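You operate a simulated robot arm through the tools that you are given. There is no shell and no other tool.

The job below is to be done with a simulated robot arm. You get a single attempt, and the scene is never put back.

## Task
Put things in order on the low bench. At the end: the cream fibre packet (marked "PLANT") from the low bench stands where the silver square tin scoop stood; the brown thinner bottle stands where the silver tin (marked "WAX") stood; the clear bead pot (marked "BEADS") from the low bench stands on top of the brown banded boards; the silver tin from the low bench stands where the cream fibre packet stood; the silver square tin scoop stands on top of the grey taped carton; whatever was shut is shut again. Leave all else as you found it, and nothing knocked over.

The check looks at the end state, three seconds after you hand in, the way a careful person would. Anything else that was tipped, shoved, dropped, spilled or broken makes it a failure.

## Robot
A 6-joint arm with a two-finger parallel gripper, fixed in place. Base frame: the origin is on the floor under the middle of its stand, x ahead of it, y to its left, z up; the work surface is at about z = 60. Units: cm, rad, N and s.
With the tool pointing down near the work surface it reaches from about 16 to 64 cm from the base axis. Its first joint turns from -1.152 to 1.152 rad. Payload 2.9 kg.
The tool frame sits at the grasp point between the pads (the TCP): z along the fingers, y along the line on which they close. The tips reach 3 cm beyond it. Largest opening 11 cm; finger width 2, thickness 1; the body of the gripper, 4.8 by 11.2 cm, starts 5.5 cm behind the TCP.
Orientation is that of the tool frame in the base frame, as a unit quaternion [w, x, y, z]. With the fingers straight down and closing along the base's y, the tool's x points along the base's -x, its y along +y and its z along -z.

## Interface
- The arm moves only by the tool send_rows. Its argument "targets" is one flat list of numbers, 7 for each row, row after row: the shift along the base's x, y, z in units of 30 mm (1.0 is 30 mm), then the turn, a rotation vector about the base's x, y, z in units of 4 degrees (1.0 is 4 degrees), then the finger opening in cm, from 0 to 11. In form: [tx, ty, tz, rx, ry, rz, claw, tx, ty, tz, rx, ry, rz, claw, ...]. A call has 1 to 20 rows; each row shifts and turns the commanded pose from where the row before left it. A call with a number of a shift or a turn outside -1 to 1 is refused whole. A row lasts 0.2 s, in which the tool goes at most 5 cm and 0.15 rad; a call with a longer step from one row to the next is refused whole, and so is a gripper value outside its range. A pose out of reach is approached as far as the arm can. The call stops where the force on the tool passes 40 N (or 10 N more than at its start, if that is more) or the arm is blocked; 0.2 s more then pass. The fingers move at their own pace (about 10.8 cm/s each) and stop on an object; they squeeze with about 39 N. The grip force told is the motor's: it shows also when the fingers shut on nothing. Time passes only in rows, and 0.2 s behind the last, so rows that do not move let the fingers close. The reply holds the time, the measured pose of the TCP, the force on the tool along the base axes, the opening and the grip force, in the units named above and with some noise, with the torque about the TCP (base axes, N m) and any sound that the robot's microphone picked up, and new pictures: "show" is both (left out), scene, wrist or none.
- Cameras (640 x 400 px; columns grow to the right, rows downward): "scene" is fixed at [6.51, 43.22, 135.08]; the picture's right is [-0.81, -0.59, 0.00], its down [-0.45, 0.61, -0.66] and it looks along [0.39, -0.53, -0.75] (base axes); focal length 352 px, centre (320, 200). "wrist" rides on the gripper at [7.2, 1.7, -10.3] in the tool frame; the picture's right is [-0.23, 0.97, 0.00], its down [-0.76, -0.18, -0.62] and it looks along [-0.61, -0.14, 0.78] (tool axes); focal length 222 px, centre (320, 200). There is no depth. A picture from a camera that has moved, and an enlarged one, comes with that camera's place and axes in the base frame and with its lens. The place of the scene camera against the robot may be out by one fixed shift of up to 2.5 cm in any direction.
- close_up(camera, box): a new picture of the part [left, top, right, bottom] of that camera's present view, enlarged. It takes no simulated time.
- sign_off(): hands the job in; it is judged then, once.

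Places have to be worked out from the pictures, the camera data and where the tool is seen. Open the gripper and draw the arm clear of the work before you hand the job in, unless the task says otherwise.

The tools are called after ">>>" as name(argument=value, ...) on one line, values as JSON. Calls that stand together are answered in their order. send_rows: Moves the arm, as the interface text tells. Its arguments: {"type":"object","properties":{"targets":{"type":"array"},"show":{"type":"string","enum":["both","scene","wrist","none"]}},"required":["targets"]} The other tools are called the same way: close_up (camera, box) takes an enlarged picture of a part of a camera's view; sign_off () hands the job in.

At the start:

```text
time: 0.0
position: [36.42, -2.33, 89.31]
tool_rot: [0.0, 0.0, 1.0, 0.0]
contact_force: [0.9, 0.0, -0.1]
moment: [-0.04, -0.03, 0.01]
finger_gap: 11.01
finger_force: 0.1
```

scene: 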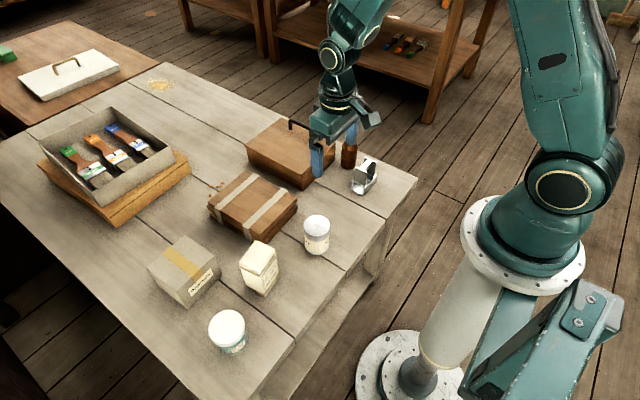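
wrist: 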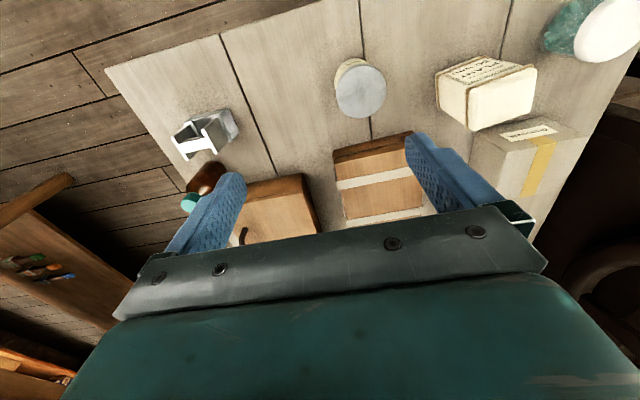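

The pictures show the low bench with the bottle, scoop, wax tin, banded boards, carton, packet and bead pot. I'll first take enlarged pictures to identify them and work out their places.

>>> close_up(camera="scene", box=[140, 200, 340, 360])

>>> close_up(camera="scene", box=[220, 90, 420, 250])

>>> close_up(camera="scene", box=[0, 20, 220, 240])

>>> close_up(camera="wrist", box=[120, 20, 400, 250])

>>> close_up(camera="wrist", box=[320, 0, 640, 250])

```text
2.50 times, centred on (240, 280) of scene
camera zoom: at [6.51, 43.22, 135.08], right [-0.81, -0.59, 0.0], down [-0.45, 0.61, -0.66], along [0.39, -0.53, -0.75], focal length 880 px, centre (520, 0)
```

zoom: 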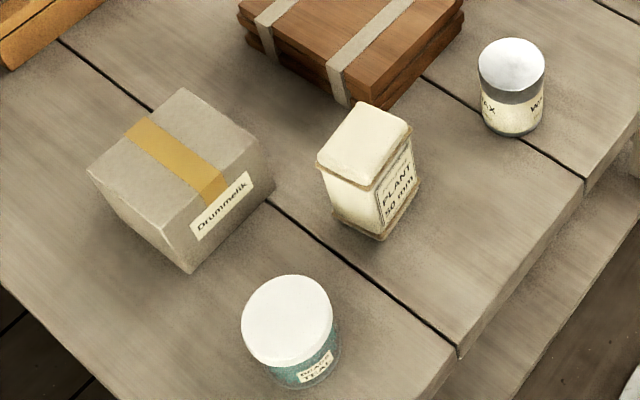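

```text
2.50 times, centred on (320, 170) of scene
camera zoom: at [6.51, 43.22, 135.08], right [-0.81, -0.59, 0.0], down [-0.45, 0.61, -0.66], along [0.39, -0.53, -0.75], focal length 880 px, centre (320, 275)
```

zoom: 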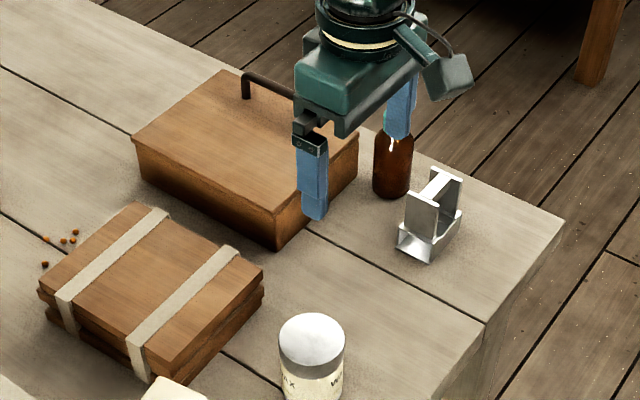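

```text
1.82 times, centred on (110, 130) of scene
camera zoom: at [6.51, 43.22, 135.08], right [-0.81, -0.59, 0.0], down [-0.45, 0.61, -0.66], along [0.39, -0.53, -0.75], focal length 640 px, centre (702, 327)
```

zoom: 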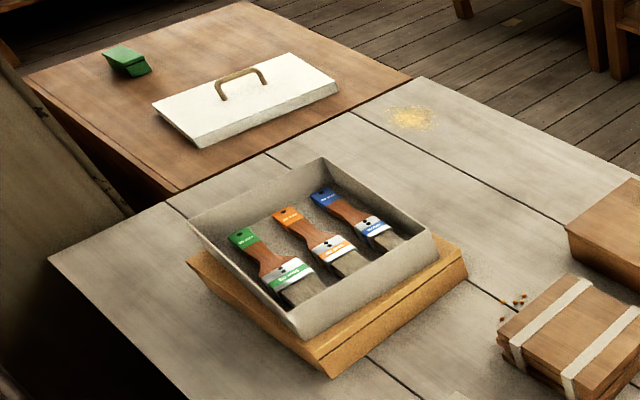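

```text
1.74 times, centred on (260, 135) of wrist
camera zoom: at [29.26, -0.6, 99.74], right [0.23, 0.97, 0.0], down [0.76, -0.18, 0.62], along [0.61, -0.14, -0.78], focal length 386 px, centre (424, 313)
```

zoom: 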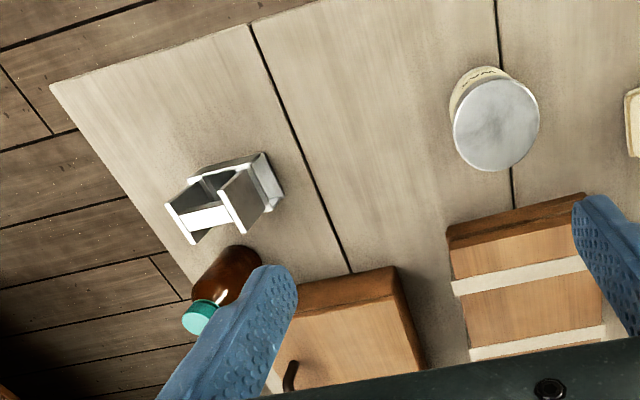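

```text
1.60 times, centred on (480, 125) of wrist
camera zoom: at [29.26, -0.6, 99.74], right [0.23, 0.97, 0.0], down [0.76, -0.18, 0.62], along [0.61, -0.14, -0.78], focal length 355 px, centre (64, 320)
```

zoom: 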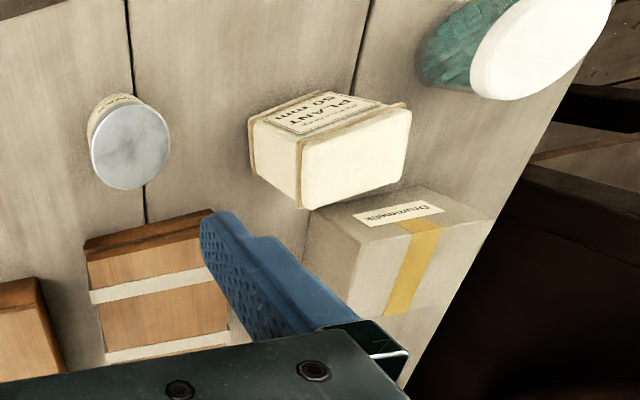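

I need finer detail on the scoop and other objects, so I take tighter close-ups from both cameras.

>>> close_up(camera="scene", box=[330, 120, 410, 210])

>>> close_up(camera="wrist", box=[150, 90, 270, 220])

>>> close_up(camera="scene", box=[220, 90, 340, 190])

>>> close_up(camera="scene", box=[240, 0, 480, 120])

```text
4.44 times, centred on (370, 165) of scene
camera zoom: at [6.51, 43.22, 135.08], right [-0.81, -0.59, 0.0], down [-0.45, 0.61, -0.66], along [0.39, -0.53, -0.75], focal length 1565 px, centre (98, 356)
```

zoom: 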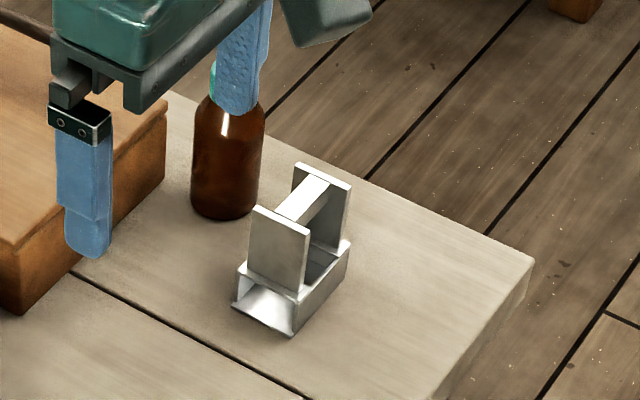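

```text
3.08 times, centred on (210, 155) of wrist
camera zoom: at [29.26, -0.6, 99.74], right [0.23, 0.97, 0.0], down [0.76, -0.18, 0.62], along [0.61, -0.14, -0.78], focal length 684 px, centre (658, 338)
```

zoom: 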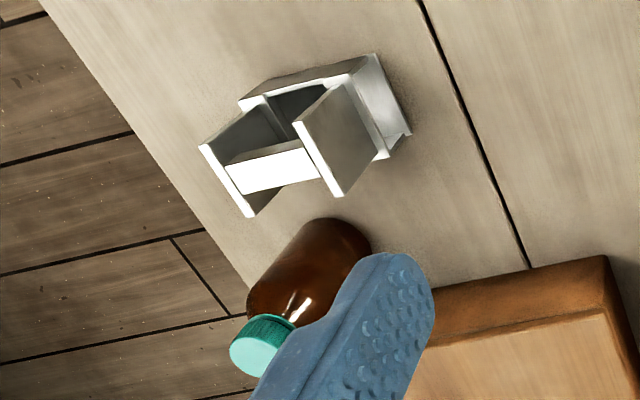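

```text
4.00 times, centred on (280, 140) of scene
camera zoom: at [6.51, 43.22, 135.08], right [-0.81, -0.59, 0.0], down [-0.45, 0.61, -0.66], along [0.39, -0.53, -0.75], focal length 1408 px, centre (480, 440)
```

zoom: 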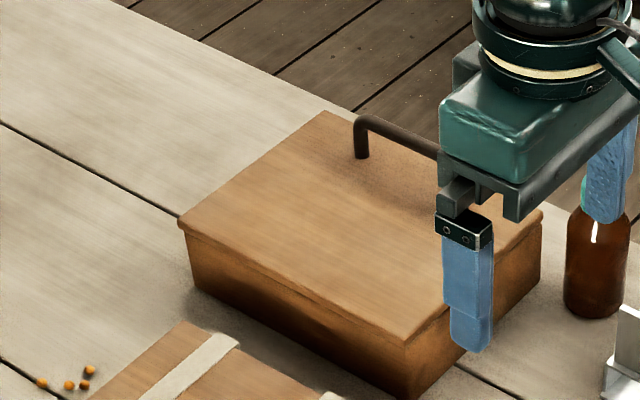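

```text
2.67 times, centred on (360, 60) of scene
camera zoom: at [6.51, 43.22, 135.08], right [-0.81, -0.59, 0.0], down [-0.45, 0.61, -0.66], along [0.39, -0.53, -0.75], focal length 939 px, centre (213, 573)
```

zoom: 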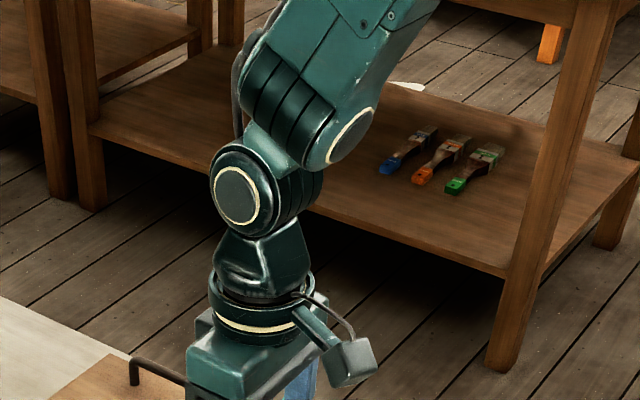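

Working from both cameras, I put the scoop at about (39.5, -22.6) with its two plates spanning y from -20 to -25. The bottle is near (47, -27), the wax tin near (37.5, 3.2), the packet near (41.5, 18), the bead pot near (37.4, 33), the carton near (55, 29) and the boards near (57, 4). I move high over the scoop to look at it more closely.

>>> send_rows(targets=[0.128, -0.845, -0.18, 0, 0, 0, 11, 0.128, -0.845, -0.18, 0, 0, 0, 11, 0.128, -0.845, -0.18, 0, 0, 0, 11, 0.128, -0.845, -0.18, 0, 0, 0, 11, 0.128, -0.845, -0.18, 0, 0, 0, 11, 0.128, -0.845, -0.18, 0, 0, 0, 11, 0.128, -0.845, -0.18, 0, 0, 0, 11, 0.128, -0.845, -0.18, 0, 0, 0, 11, 0, 0, 0, 0, 0, 0, 11], show="both")

```text
time: 2.0
position: [39.52, -22.73, 85.03]
tool_rot: [0.0, 0.0, 1.0, 0.0]
contact_force: [-0.5, 0.0, 0.7]
moment: [-0.02, 0.01, -0.04]
finger_gap: 10.99
finger_force: 0.0
camera wrist: at [32.24, -20.89, 95.4], right [0.23, 0.97, 0.0], down [0.76, -0.18, 0.62], along [0.61, -0.14, -0.78], focal length 222 px, centre (320, 200)
```

scene: 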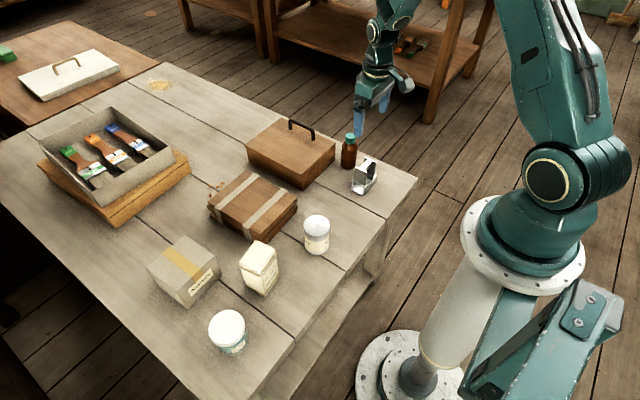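
wrist: 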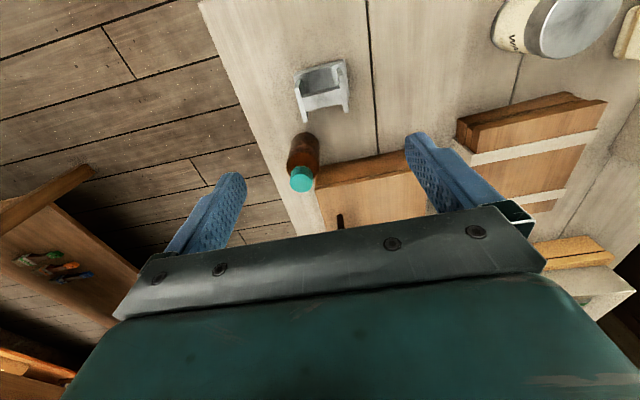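

>>> close_up(camera="wrist", box=[260, 40, 380, 200])

>>> close_up(camera="scene", box=[320, 110, 400, 210])

>>> close_up(camera="scene", box=[230, 100, 400, 210])

```text
2.50 times, centred on (320, 120) of wrist
camera zoom: at [32.24, -20.89, 95.4], right [0.23, 0.97, 0.0], down [0.76, -0.18, 0.62], along [0.61, -0.14, -0.78], focal length 555 px, centre (320, 400)
```

zoom: 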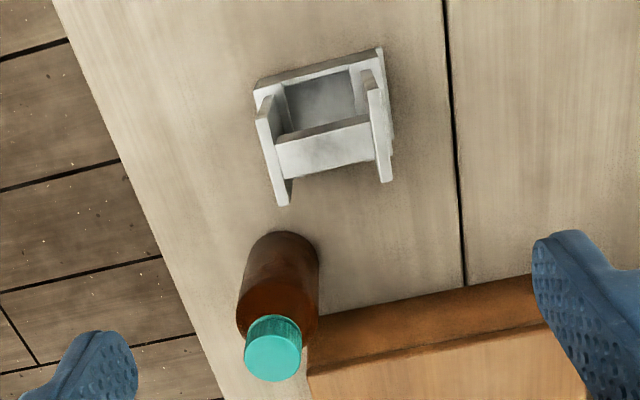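

```text
4.00 times, centred on (360, 160) of scene
camera zoom: at [6.52, 43.22, 135.08], right [-0.81, -0.59, 0.0], down [-0.45, 0.61, -0.66], along [0.39, -0.53, -0.75], focal length 1408 px, centre (160, 360)
```

zoom: 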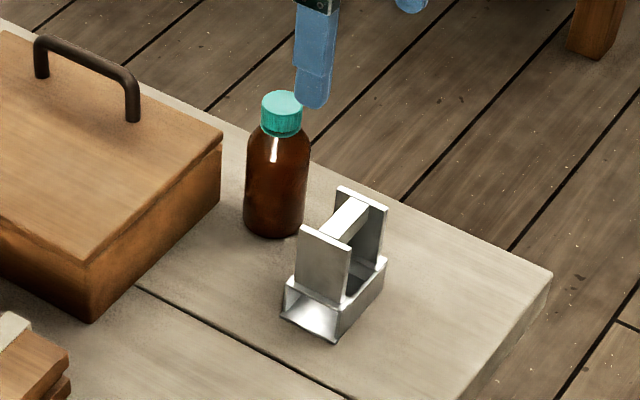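

```text
3.64 times, centred on (315, 155) of scene
camera zoom: at [6.52, 43.22, 135.08], right [-0.81, -0.59, 0.0], down [-0.45, 0.61, -0.66], along [0.39, -0.53, -0.75], focal length 1280 px, centre (338, 364)
```

zoom: 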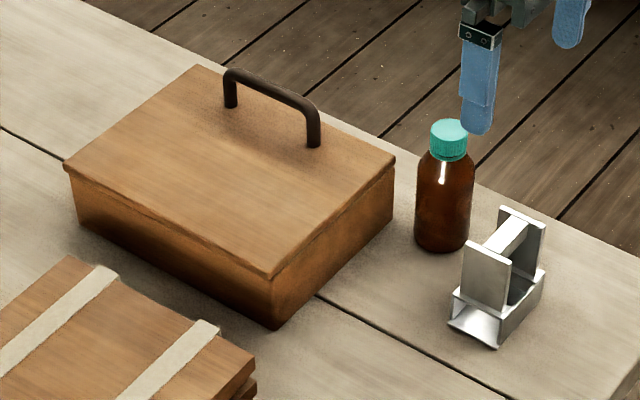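

The scoop's plates are at y of about -24.8 and -19.6, x from 37.2 to 40.9, with the top near z 69 and the tray top near z 63. I centre over (39.05, -22.2), descend to TCP z 67.2 and close along y.

>>> send_rows(targets=[-0.157, 0.177, -0.6, 0, 0, 0, 9, 0, 0, -0.9, 0, 0, 0, 9, 0, 0, -0.9, 0, 0, 0, 9, 0, 0, -0.9, 0, 0, 0, 9, 0, 0, -0.9, 0, 0, 0, 9, 0, 0, -0.9, 0, 0, 0, 9, 0, 0, -0.5, 0, 0, 0, 9, 0, 0, -0.34, 0, 0, 0, 9, 0, 0, 0, 0, 0, 0, 9], show="both")

```text
time: 4.0
position: [39.13, -22.13, 67.15]
tool_rot: [-0.001, 0.0, 1.0, 0.0]
contact_force: [-0.7, 0.2, 0.4]
moment: [-0.01, -0.01, 0.01]
finger_gap: 9.01
finger_force: 0.0
camera wrist: at [31.86, -20.39, 77.61], right [0.23, 0.97, 0.0], down [0.76, -0.18, 0.62], along [0.61, -0.14, -0.78], focal length 222 px, centre (320, 200)
```

scene: 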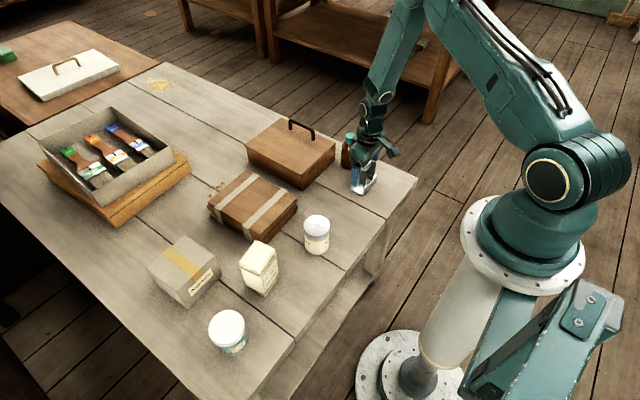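
wrist: 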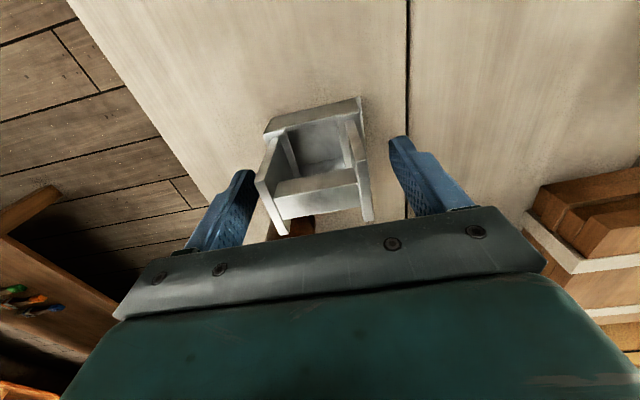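

The scoop sits centred between the open fingers, so I close on the two plates.

>>> send_rows(targets=[0, 0, 0, 0, 0, 0, 4, 0, 0, 0, 0, 0, 0, 4, 0, 0, 0, 0, 0, 0, 4, 0, 0, 0, 0, 0, 0, 4], show="wrist")

```text
time: 5.0
position: [39.06, -21.98, 67.22]
tool_rot: [0.0, -0.001, 1.0, 0.0]
contact_force: [-1.0, -0.8, 0.1]
moment: [0.0, -0.01, -0.02]
finger_gap: 5.52
finger_force: 39.2
camera wrist: at [31.85, -20.39, 77.63], right [0.23, 0.97, 0.0], down [0.76, -0.18, 0.62], along [0.61, -0.14, -0.78], focal length 222 px, centre (320, 200)
```

wrist: 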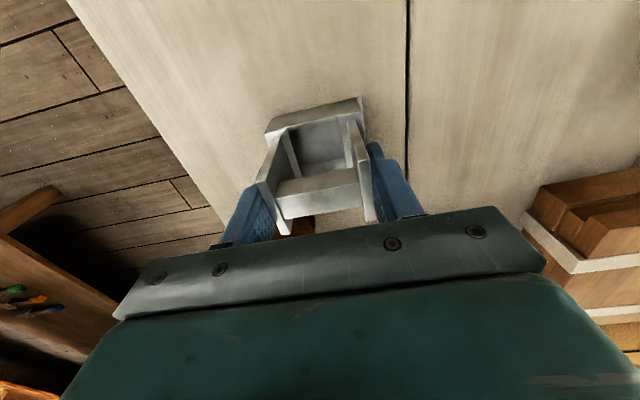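

It is gripped at 5.5 cm with 39 N. I lift straight up to about z 84 and check the hold.

>>> send_rows(targets=[0, 0, 0.3, 0, 0, 0, 4, 0, 0, 0.6, 0, 0, 0, 4, 0, 0, 0.95, 0, 0, 0, 4, 0, 0, 0.95, 0, 0, 0, 4, 0, 0, 0.95, 0, 0, 0, 4, 0, 0, 0.95, 0, 0, 0, 4, 0, 0, 0.9, 0, 0, 0, 4, 0, 0, 0, 0, 0, 0, 4], show="both")

```text
time: 6.8
position: [39.25, -22.12, 83.9]
tool_rot: [0.0, -0.001, 1.0, 0.0]
contact_force: [-0.2, -0.6, -0.3]
moment: [0.01, 0.0, 0.02]
finger_gap: 4.01
finger_force: 0.1
camera wrist: at [31.99, -20.43, 94.34], right [0.23, 0.97, 0.0], down [0.76, -0.18, 0.62], along [0.61, -0.14, -0.78], focal length 222 px, centre (320, 200)
```

scene: 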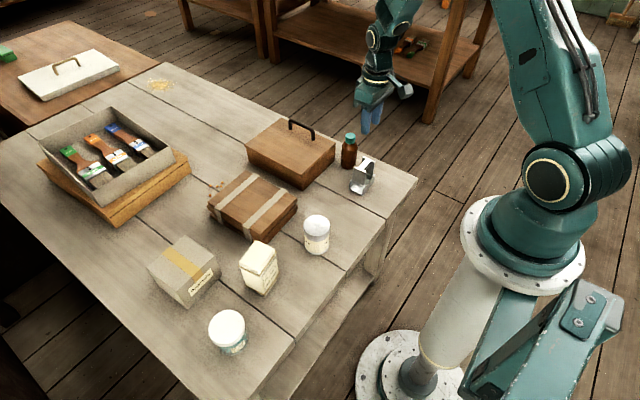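
wrist: 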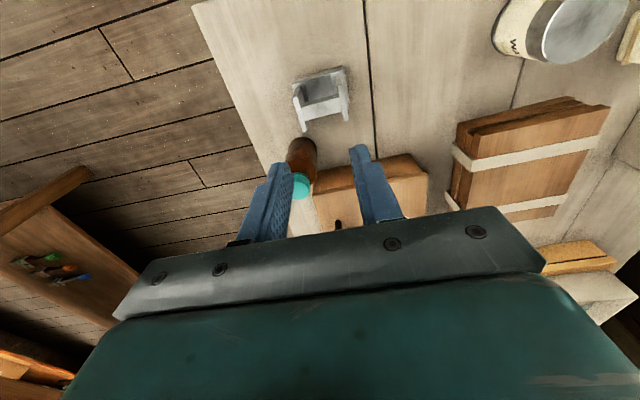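

The fingers closed to 4.0 cm, so the scoop slipped out and stayed behind, apparently still upright. I look closely at its state before deciding how to grip it.

>>> close_up(camera="scene", box=[320, 110, 400, 210])

>>> close_up(camera="wrist", box=[260, 40, 380, 200])

```text
4.00 times, centred on (360, 160) of scene
camera zoom: at [6.51, 43.22, 135.08], right [-0.81, -0.59, 0.0], down [-0.45, 0.61, -0.66], along [0.39, -0.53, -0.75], focal length 1408 px, centre (160, 360)
```

zoom: 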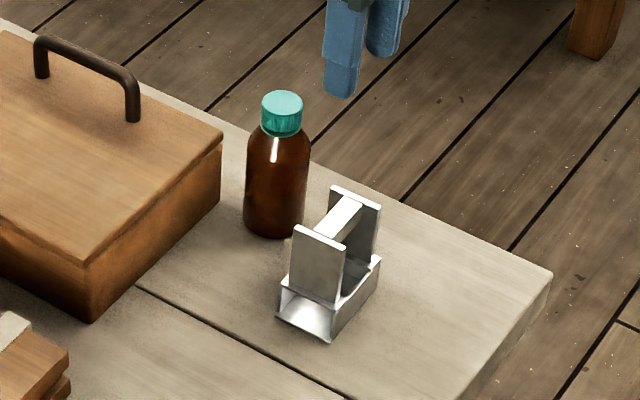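

```text
2.50 times, centred on (320, 120) of wrist
camera zoom: at [31.99, -20.43, 94.34], right [0.23, 0.97, 0.0], down [0.76, -0.18, 0.62], along [0.61, -0.14, -0.78], focal length 555 px, centre (320, 400)
```

zoom: 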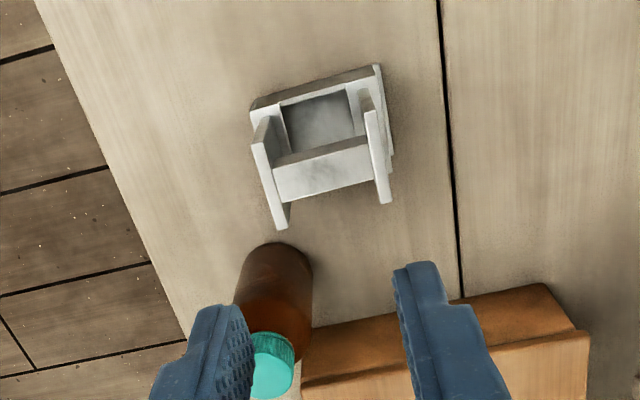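

The scoop slid about 0.4 cm toward +x but is still upright. I go back down slightly deeper, grip again and lift only a few millimetres to read the force and see whether it holds.

>>> send_rows(targets=[0.07, 0.02, -0.5, 0, 0, 0, 9, 0, 0, -0.9, 0, 0, 0, 9, 0, 0, -0.9, 0, 0, 0, 9, 0, 0, -0.9, 0, 0, 0, 9, 0, 0, -0.9, 0, 0, 0, 9, 0, 0, -0.9, 0, 0, 0, 9, 0, 0, -0.5, 0, 0, 0, 9, 0, 0, -0.35, 0, 0, 0, 9, 0, 0, 0, 0, 0, 0, 9, 0, 0, 0, 0, 0, 0, 3, 0, 0, 0, 0, 0, 0, 3, 0, 0, 0, 0, 0, 0, 3, 0, 0, 0, 0, 0, 0, 0], show="both")

>>> close_up(camera="wrist", box=[220, 80, 420, 240])

```text
time: 9.6
position: [39.24, -21.75, 66.45]
tool_rot: [0.0, 0.0, 1.0, 0.0]
contact_force: [-0.6, -0.6, -0.4]
moment: [0.02, 0.01, 0.02]
finger_gap: 5.55
finger_force: 38.1
camera wrist: at [32.02, -20.19, 76.84], right [0.23, 0.97, 0.0], down [0.76, -0.18, 0.62], along [0.61, -0.14, -0.78], focal length 222 px, centre (320, 200)
```

scene: 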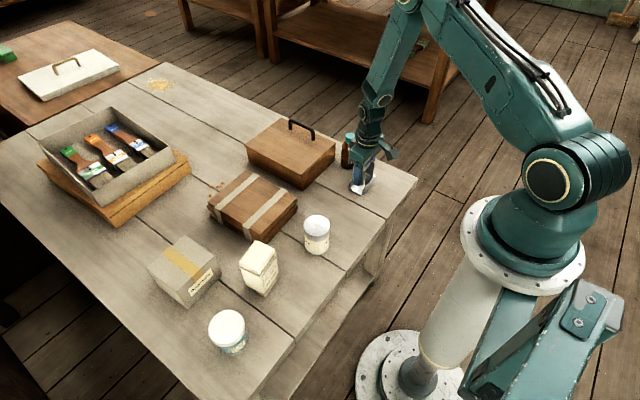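
wrist: 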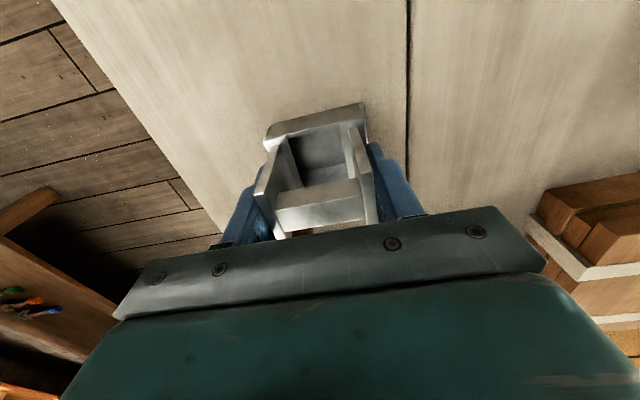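

```text
2.50 times, centred on (320, 160) of wrist
camera zoom: at [32.02, -20.19, 76.84], right [0.23, 0.97, 0.0], down [0.76, -0.18, 0.62], along [0.61, -0.14, -0.78], focal length 555 px, centre (320, 300)
```

zoom: 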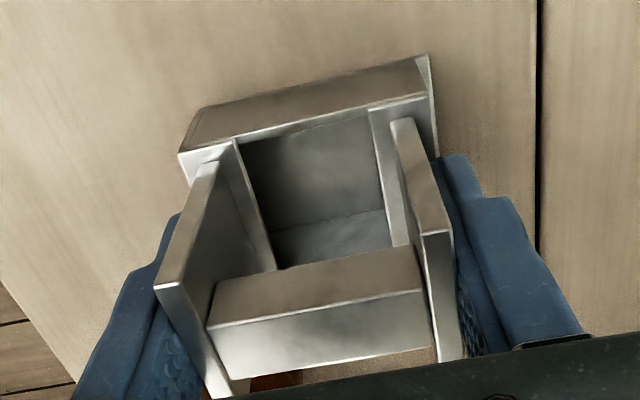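

Fingers are on the plates at 5.55 cm with 38 N. I now lift slowly by about 1 cm and watch the opening and force.

>>> send_rows(targets=[0, 0, 0.05, 0, 0, 0, 0, 0, 0, 0.05, 0, 0, 0, 0, 0, 0, 0.05, 0, 0, 0, 0, 0, 0, 0.05, 0, 0, 0, 0, 0, 0, 0.05, 0, 0, 0, 0, 0, 0, 0.05, 0, 0, 0, 0], show="wrist")

>>> close_up(camera="wrist", box=[220, 80, 420, 240])

>>> close_up(camera="scene", box=[320, 110, 400, 210])

```text
time: 11.0
position: [39.17, -21.99, 67.44]
tool_rot: [0.0, 0.0, 1.0, 0.0]
contact_force: [0.5, 0.8, -0.1]
moment: [-0.01, 0.01, 0.02]
finger_gap: 5.56
finger_force: 38.9
camera wrist: at [32.0, -20.25, 77.73], right [0.23, 0.97, 0.0], down [0.76, -0.18, 0.62], along [0.61, -0.14, -0.78], focal length 222 px, centre (320, 200)
```

wrist: 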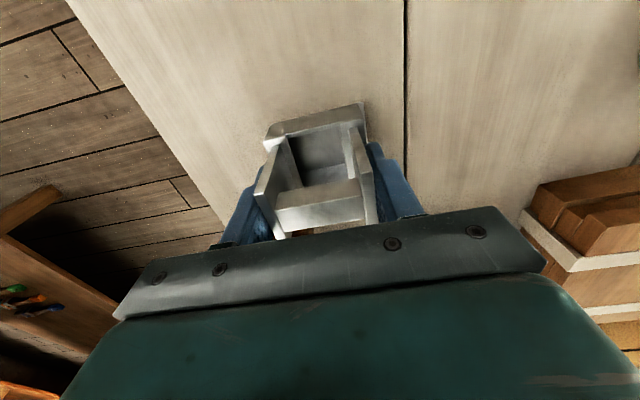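

```text
2.50 times, centred on (320, 160) of wrist
camera zoom: at [32.0, -20.25, 77.73], right [0.23, 0.97, 0.0], down [0.76, -0.18, 0.62], along [0.61, -0.14, -0.78], focal length 555 px, centre (320, 300)
```

zoom: 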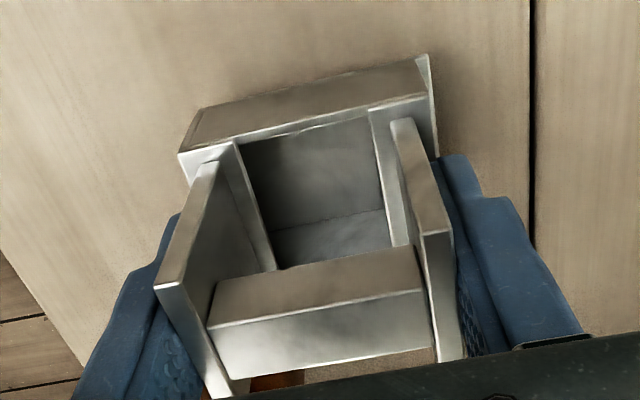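

```text
4.00 times, centred on (360, 160) of scene
camera zoom: at [6.52, 43.22, 135.08], right [-0.81, -0.59, 0.0], down [-0.45, 0.61, -0.66], along [0.39, -0.53, -0.75], focal length 1408 px, centre (160, 360)
```

zoom: 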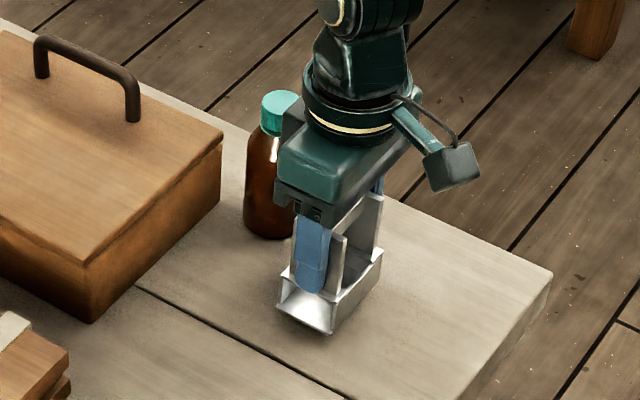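

The scoop rises with the tool, unchanged in the wrist view, so the deeper grip holds. I keep lifting slowly and check for slip.

>>> send_rows(targets=[0, 0, 0.1, 0, 0, 0, 0, 0, 0, 0.15, 0, 0, 0, 0, 0, 0, 0.2, 0, 0, 0, 0, 0, 0, 0.2, 0, 0, 0, 0, 0, 0, 0.2, 0, 0, 0, 0, 0, 0, 0.2, 0, 0, 0, 0, 0, 0, 0.2, 0, 0, 0, 0, 0, 0, 0.2, 0, 0, 0, 0, 0, 0, 0.15, 0, 0, 0, 0, 0, 0, 0.1, 0, 0, 0, 0], show="wrist")

>>> close_up(camera="wrist", box=[220, 80, 420, 240])

```text
time: 13.2
position: [39.33, -21.98, 72.5]
tool_rot: [0.0, 0.0, 1.0, 0.0]
contact_force: [0.0, -0.3, -1.1]
moment: [0.02, -0.01, 0.01]
finger_gap: 5.56
finger_force: 38.8
camera wrist: at [32.05, -20.29, 82.89], right [0.23, 0.97, 0.0], down [0.76, -0.18, 0.62], along [0.61, -0.14, -0.78], focal length 222 px, centre (320, 200)
```

wrist: 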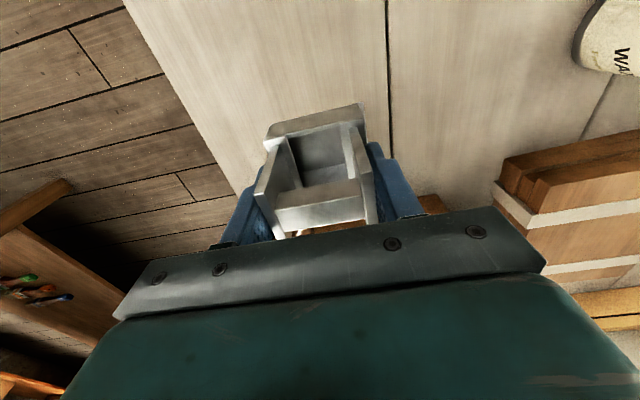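

```text
2.50 times, centred on (320, 160) of wrist
camera zoom: at [32.05, -20.29, 82.89], right [0.23, 0.97, 0.0], down [0.76, -0.18, 0.62], along [0.61, -0.14, -0.78], focal length 555 px, centre (320, 300)
```

zoom: 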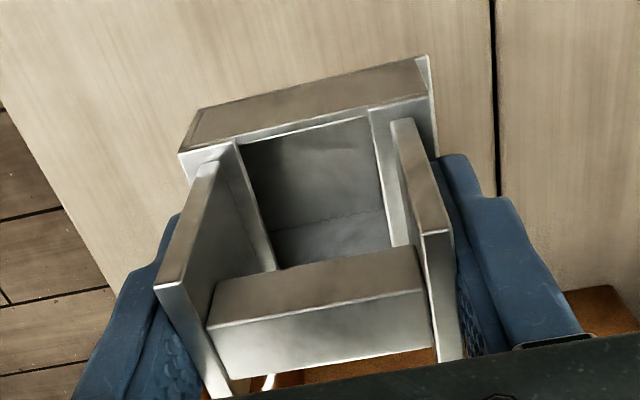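

The grip is steady. I keep lifting gently to about z 81.5, then begin the sideways travel with smooth ramps.

>>> send_rows(targets=[0, 0, 0.1, 0, 0, 0, 0, 0, 0, 0.2, 0, 0, 0, 0, 0, 0, 0.3, 0, 0, 0, 0, 0, 0, 0.3, 0, 0, 0, 0, 0, 0, 0.3, 0, 0, 0, 0, 0, 0, 0.3, 0, 0, 0, 0, 0, 0, 0.3, 0, 0, 0, 0, 0, 0, 0.3, 0, 0, 0, 0, 0, 0, 0.3, 0, 0, 0, 0, 0, 0, 0.3, 0, 0, 0, 0, 0, 0, 0.2, 0, 0, 0, 0, 0, 0, 0.1, 0, 0, 0, 0, 0.03, 0.12, 0, 0, 0, 0, 0, 0.06, 0.24, 0, 0, 0, 0, 0, 0.09, 0.36, 0, 0, 0, 0, 0, 0.12, 0.48, 0, 0, 0, 0, 0, 0.12, 0.48, 0, 0, 0, 0, 0, 0.12, 0.48, 0, 0, 0, 0, 0, 0.08, 0.32, 0, 0, 0, 0, 0, 0.04, 0.16, 0, 0, 0, 0, 0], show="wrist")

```text
time: 17.4
position: [41.09, -14.08, 81.59]
tool_rot: [0.0, 0.0, 1.0, 0.0]
contact_force: [-0.5, -0.8, -1.0]
moment: [-0.01, -0.02, 0.01]
finger_gap: 5.54
finger_force: 38.9
camera wrist: at [34.0, -12.33, 91.89], right [0.23, 0.97, 0.0], down [0.76, -0.18, 0.62], along [0.61, -0.14, -0.78], focal length 222 px, centre (320, 200)
```

wrist: 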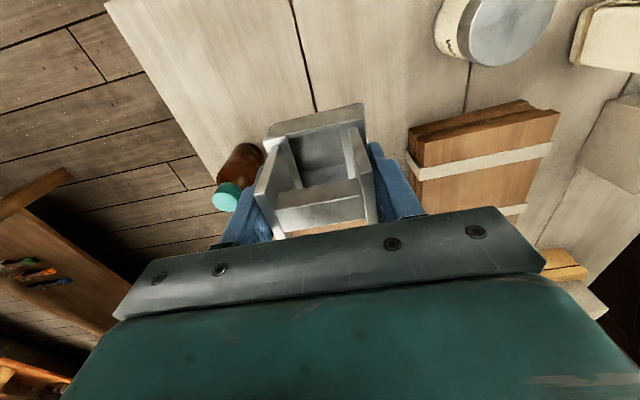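

The scoop is still held firmly. I carry on toward the carton, to about (50, 22.5).

>>> send_rows(targets=[0.05, 0.2, 0, 0, 0, 0, 0, 0.1, 0.4, 0, 0, 0, 0, 0, 0.15, 0.6, 0, 0, 0, 0, 0, 0.173, 0.7, 0, 0, 0, 0, 0, 0.173, 0.7, 0, 0, 0, 0, 0, 0.173, 0.7, 0, 0, 0, 0, 0, 0.173, 0.7, 0, 0, 0, 0, 0, 0.173, 0.7, 0, 0, 0, 0, 0, 0.173, 0.7, 0, 0, 0, 0, 0, 0.173, 0.7, 0, 0, 0, 0, 0, 0.173, 0.7, 0, 0, 0, 0, 0, 0.173, 0.7, 0, 0, 0, 0, 0, 0.173, 0.7, 0, 0, 0, 0, 0, 0.173, 0.7, 0, 0, 0, 0, 0, 0.173, 0.7, 0, 0, 0, 0, 0, 0.173, 0.7, 0, 0, 0, 0, 0, 0.173, 0.7, 0, 0, 0, 0, 0, 0.15, 0.6, 0, 0, 0, 0, 0, 0.1, 0.4, 0, 0, 0, 0, 0, 0.05, 0.2, 0, 0, 0, 0, 0], show="both")

```text
time: 21.6
position: [50.36, 22.64, 81.56]
tool_rot: [0.0, 0.0, 1.0, 0.0]
contact_force: [-0.2, 0.1, -1.2]
moment: [-0.02, 0.0, 0.01]
finger_gap: 5.54
finger_force: 39.3
camera wrist: at [43.08, 24.31, 91.93], right [0.23, 0.97, 0.0], down [0.76, -0.18, 0.62], along [0.61, -0.14, -0.78], focal length 222 px, centre (320, 200)
```

scene: 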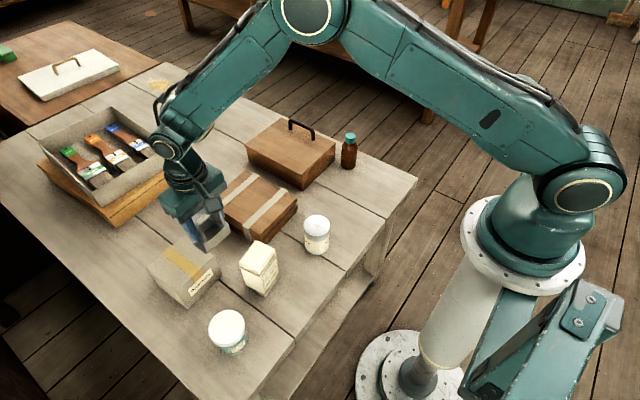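
wrist: 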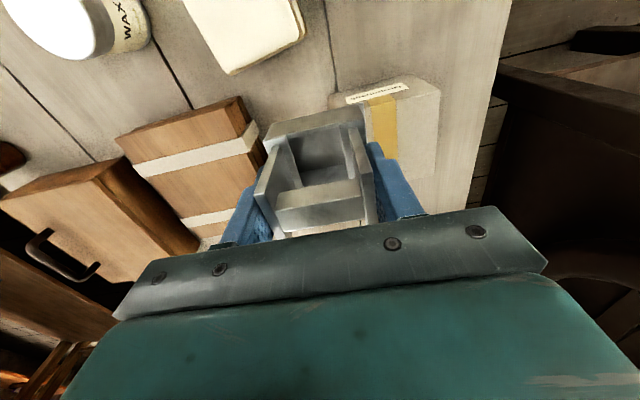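

I zoom in on the carton from the wrist camera to fix its edges and top height.

>>> close_up(camera="wrist", box=[300, 40, 480, 220])

>>> close_up(camera="scene", box=[130, 180, 260, 310])

```text
2.22 times, centred on (390, 130) of wrist
camera zoom: at [43.08, 24.31, 91.93], right [0.23, 0.97, 0.0], down [0.76, -0.18, 0.62], along [0.61, -0.14, -0.78], focal length 494 px, centre (164, 356)
```

zoom: 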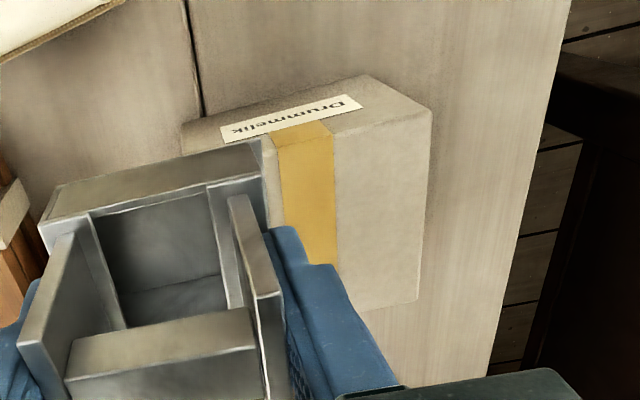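

```text
3.08 times, centred on (195, 245) of scene
camera zoom: at [6.52, 43.22, 135.08], right [-0.81, -0.59, 0.0], down [-0.45, 0.61, -0.66], along [0.39, -0.53, -0.75], focal length 1083 px, centre (705, 62)
```

zoom: 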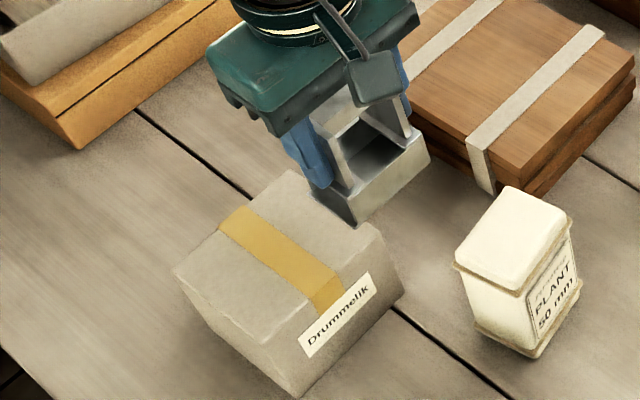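

The carton spans x 50.7–60.7 and y 23.7–34.4, with its top near z 68.6. I move the scoop over its middle, about (55.3, 29), staying high.

>>> send_rows(targets=[0.1, 0.127, 0, 0, 0, 0, 0, 0.2, 0.254, 0, 0, 0, 0, 0, 0.26, 0.339, 0, 0, 0, 0, 0, 0.26, 0.339, 0, 0, 0, 0, 0, 0.26, 0.339, 0, 0, 0, 0, 0, 0.26, 0.339, 0, 0, 0, 0, 0, 0.2, 0.254, 0, 0, 0, 0, 0, 0.1, 0.127, 0, 0, 0, 0, 0, 0, 0, -0.2, 0, 0, 0, 0, 0, 0, -0.3, 0, 0, 0, 0, 0, 0, -0.3, 0, 0, 0, 0, 0, 0, -0.3, 0, 0, 0, 0, 0, 0, -0.2, 0, 0, 0, 0, 0, 0, -0.1, 0, 0, 0, 0], show="both")

>>> close_up(camera="scene", box=[130, 180, 260, 310])

```text
time: 24.6
position: [55.18, 28.93, 77.3]
tool_rot: [0.0, 0.0, 1.0, 0.0]
contact_force: [0.5, -0.4, -0.7]
moment: [0.03, 0.02, 0.04]
finger_gap: 5.54
finger_force: 38.7
camera wrist: at [47.93, 30.64, 87.73], right [0.23, 0.97, 0.0], down [0.76, -0.18, 0.62], along [0.61, -0.14, -0.78], focal length 222 px, centre (320, 200)
```

scene: 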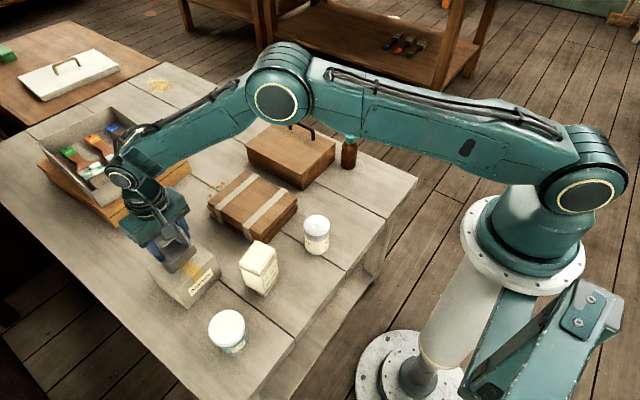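
wrist: 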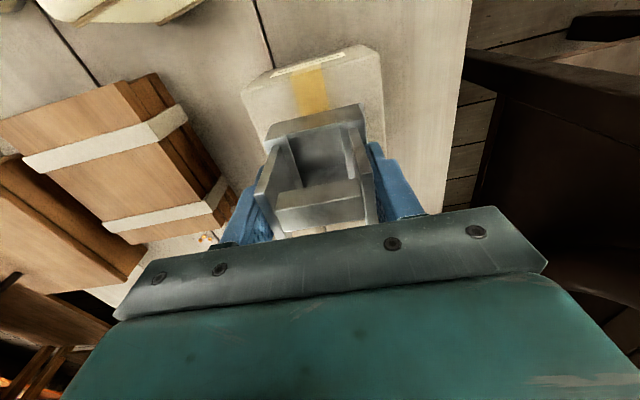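

```text
3.08 times, centred on (195, 245) of scene
camera zoom: at [6.52, 43.22, 135.08], right [-0.81, -0.59, 0.0], down [-0.45, 0.61, -0.66], along [0.39, -0.53, -0.75], focal length 1083 px, centre (705, 62)
```

zoom: 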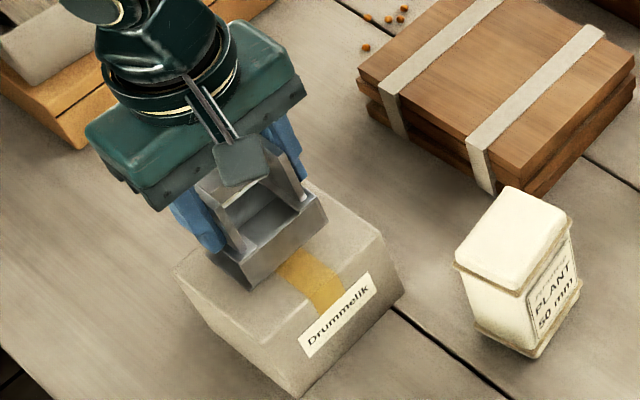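

The scoop's bottom is about 2 cm above the carton and well over its middle. I lower it 1.5 cm, then in millimetre steps, watching the force.

>>> send_rows(targets=[0, 0, -0.15, 0, 0, 0, 0, 0, 0, -0.15, 0, 0, 0, 0, 0, 0, -0.1, 0, 0, 0, 0, 0, 0, -0.1, 0, 0, 0, 0, 0, 0, -0.04, 0, 0, 0, 0, 0, 0, -0.04, 0, 0, 0, 0], show="wrist")

>>> close_up(camera="scene", box=[150, 210, 230, 310])

```text
time: 26.0
position: [55.36, 28.8, 75.45]
tool_rot: [0.0, 0.001, 1.0, 0.0]
contact_force: [-0.2, 0.4, -0.6]
moment: [-0.03, 0.06, -0.03]
finger_gap: 5.58
finger_force: 38.6
camera wrist: at [48.03, 30.61, 85.93], right [0.23, 0.97, 0.0], down [0.76, -0.18, 0.62], along [0.61, -0.14, -0.78], focal length 222 px, centre (320, 200)
```

wrist: 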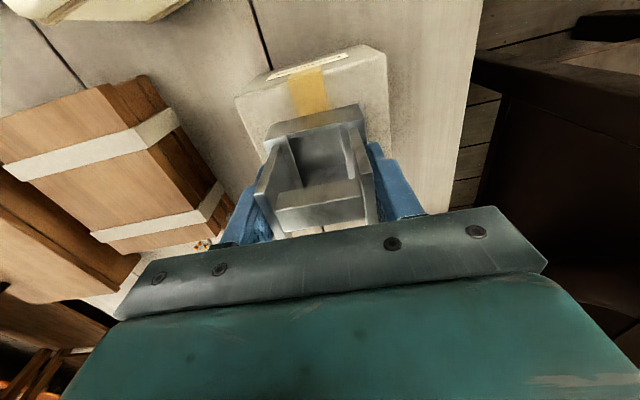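

```text
4.00 times, centred on (190, 260) of scene
camera zoom: at [6.52, 43.22, 135.08], right [-0.81, -0.59, 0.0], down [-0.45, 0.61, -0.66], along [0.39, -0.53, -0.75], focal length 1408 px, centre (840, -40)
```

zoom: 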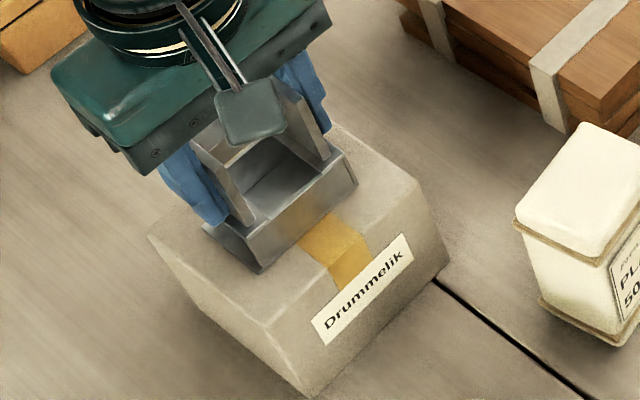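

No contact yet. I lower a few millimetres more in small steps.

>>> send_rows(targets=[0, 0, -0.04, 0, 0, 0, 0, 0, 0, -0.04, 0, 0, 0, 0, 0, 0, -0.03, 0, 0, 0, 0, 0, 0, 0, 0, 0, 0, 0], show="none")

```text
time: 27.0
position: [55.3, 29.01, 75.47]
tool_rot: [0.002, -0.001, 1.0, 0.001]
contact_force: [-5.2, -3.3, 23.5]
moment: [-0.25, 0.53, -0.05]
finger_gap: 5.58
finger_force: 39.0
```

Contact: 23.5 N upward, so the scoop rests on the carton top. I ease off the preload slightly, then open the fingers.

>>> send_rows(targets=[0, 0, 0.08, 0, 0, 0, 0, 0, 0, 0, 0, 0, 0, 0, 0, 0, 0, 0, 0, 0, 5.9, 0, 0, 0, 0, 0, 0, 7, 0, 0, 0, 0, 0, 0, 8, 0, 0, 0, 0, 0, 0, 8], show="wrist")

>>> close_up(camera="scene", box=[150, 210, 230, 310])

```text
time: 28.4
position: [55.22, 28.93, 75.45]
tool_rot: [0.0, 0.0, 1.0, 0.0]
contact_force: [-0.1, -0.2, 0.0]
moment: [-0.02, 0.02, 0.02]
finger_gap: 8.01
finger_force: 0.1
camera wrist: at [48.02, 30.63, 85.82], right [0.23, 0.97, 0.0], down [0.76, -0.18, 0.62], along [0.61, -0.14, -0.78], focal length 222 px, centre (320, 200)
```

wrist: 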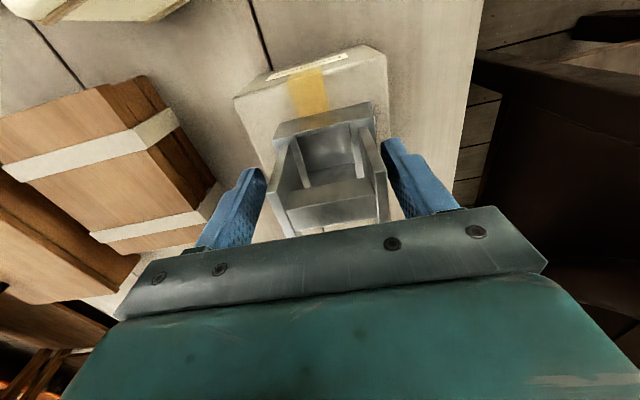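

```text
4.00 times, centred on (190, 260) of scene
camera zoom: at [6.51, 43.22, 135.08], right [-0.81, -0.59, 0.0], down [-0.45, 0.61, -0.66], along [0.39, -0.53, -0.75], focal length 1408 px, centre (840, -40)
```

zoom: 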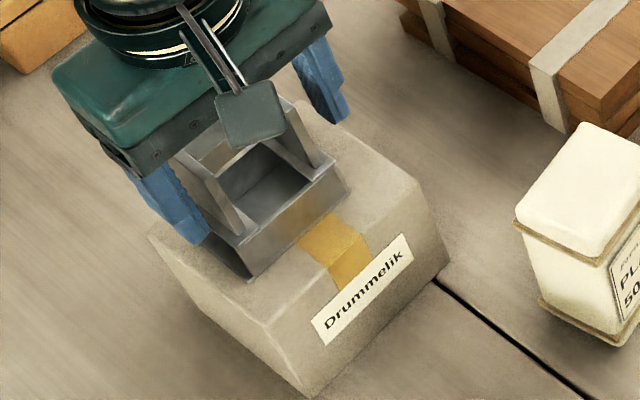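

The scoop stands on the carton and the fingers are clear. I rise straight up, then move over the packet for a look.

>>> send_rows(targets=[0, 0, 0.2, 0, 0, 0, 8, 0, 0, 0.4, 0, 0, 0, 8, 0, 0, 0.8, 0, 0, 0, 8, 0, 0, 0.8, 0, 0, 0, 8, 0, 0, 0.9, 0, 0, 0, 8, -0.755, -0.595, 0, 0, 0, 0, 9, -0.755, -0.595, 0, 0, 0, 0, 9, -0.755, -0.595, 0, 0, 0, 0, 9, -0.755, -0.595, 0, 0, 0, 0, 9, -0.755, -0.595, 0, 0, 0, 0, 9, -0.755, -0.595, 0, 0, 0, 0, 9, 0, 0, 0, 0, 0, 0, 9], show="both")

>>> close_up(camera="wrist", box=[230, 20, 430, 180])

>>> close_up(camera="scene", box=[140, 200, 300, 310])

```text
time: 31.0
position: [41.69, 18.12, 84.75]
tool_rot: [0.0, 0.0, 1.0, 0.0]
contact_force: [0.2, -0.5, -0.1]
moment: [-0.03, 0.01, 0.02]
finger_gap: 8.98
finger_force: 0.1
camera wrist: at [34.54, 19.84, 95.1], right [0.23, 0.97, 0.0], down [0.76, -0.18, 0.62], along [0.61, -0.14, -0.78], focal length 222 px, centre (320, 200)
```

scene: 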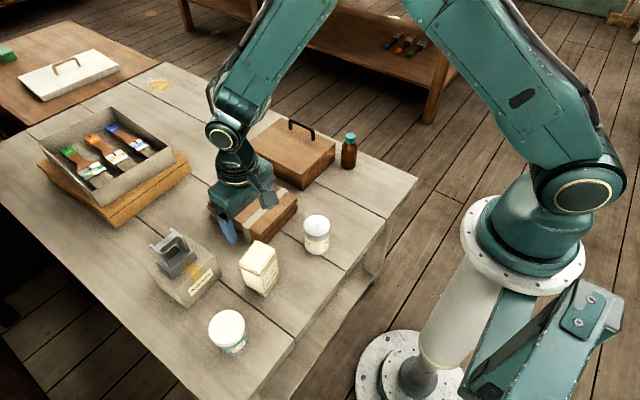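
wrist: 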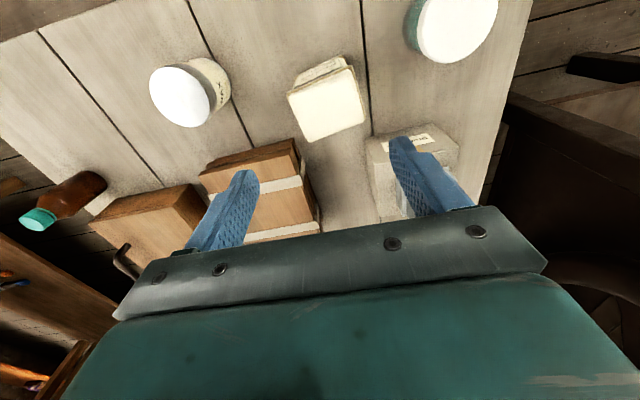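

```text
2.50 times, centred on (330, 100) of wrist
camera zoom: at [34.54, 19.84, 95.1], right [0.23, 0.97, 0.0], down [0.76, -0.18, 0.62], along [0.61, -0.14, -0.78], focal length 555 px, centre (295, 450)
```

zoom: 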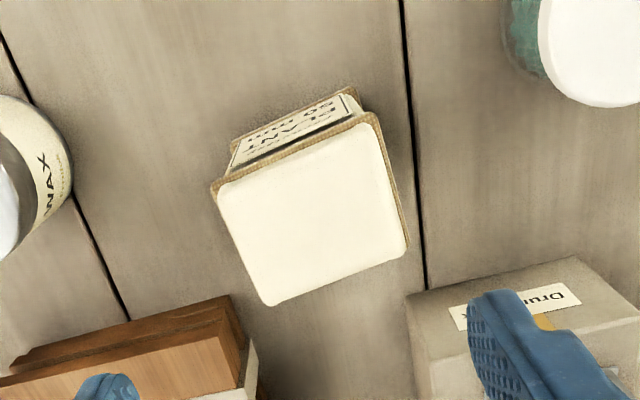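

```text
3.64 times, centred on (220, 255) of scene
camera zoom: at [6.51, 43.22, 135.08], right [-0.81, -0.59, 0.0], down [-0.45, 0.61, -0.66], along [0.39, -0.53, -0.75], focal length 1280 px, centre (684, 0)
```

zoom: 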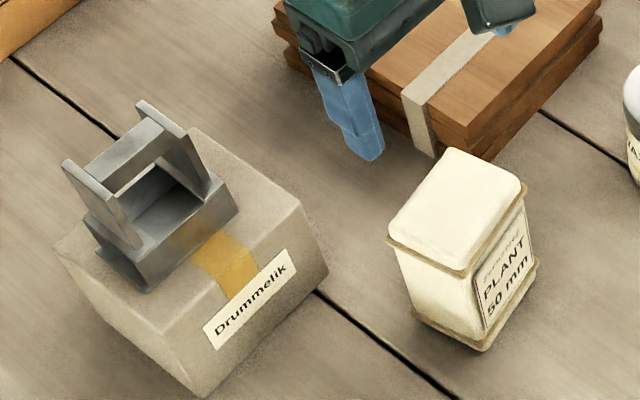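

The scoop stands well on the carton. The packet is about 7.2 cm wide along y and 5.4 cm deep, centred near (42.0, 18.95), turned about +9°, with its top near z 70. I turn the tool to match and come down to just above it.

>>> send_rows(targets=[0.034, 0.092, -0.6, 0, 0, 0.75, 10, 0.034, 0.092, -0.6, 0, 0, 0.75, 10, 0.034, 0.092, -0.6, 0, 0, 0.75, 10, 0, 0, -0.8, 0, 0, 0, 10, 0, 0, -0.5, 0, 0, 0, 10, 0, 0, -0.3, 0, 0, 0, 10, 0, 0, 0, 0, 0, 0, 10], show="wrist")

>>> close_up(camera="wrist", box=[200, 60, 440, 240])

```text
time: 32.6
position: [42.05, 19.14, 74.52]
tool_rot: [0.0, -0.078, 0.997, 0.0]
contact_force: [-0.1, 0.2, -0.4]
moment: [0.0, 0.0, -0.02]
finger_gap: 10.0
finger_force: 0.1
camera wrist: at [34.64, 19.69, 84.86], right [0.07, 1.0, 0.0], down [0.78, -0.06, 0.62], along [0.62, -0.04, -0.78], focal length 222 px, centre (320, 200)
```

wrist: 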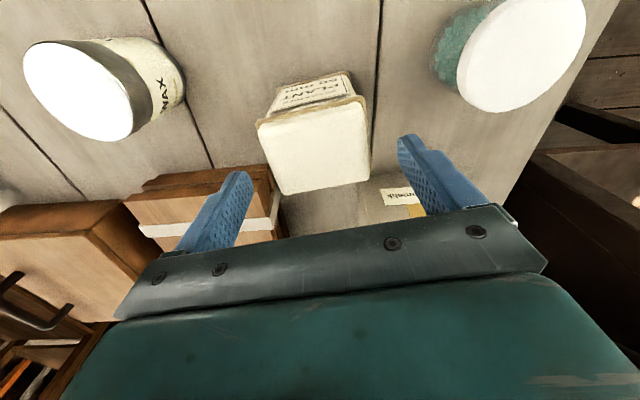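

```text
2.22 times, centred on (320, 150) of wrist
camera zoom: at [34.64, 19.69, 84.86], right [0.07, 1.0, 0.0], down [0.78, -0.06, 0.62], along [0.62, -0.04, -0.78], focal length 494 px, centre (320, 311)
```

zoom: 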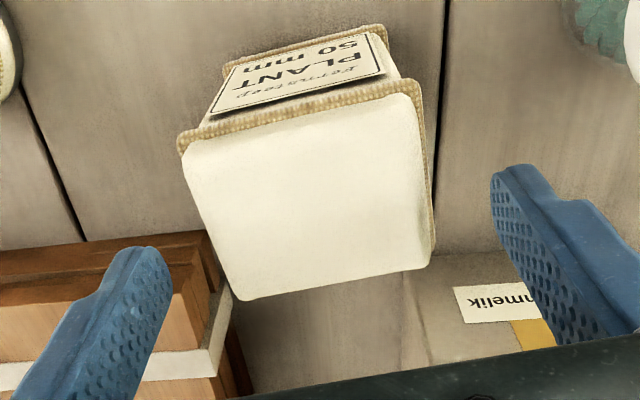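

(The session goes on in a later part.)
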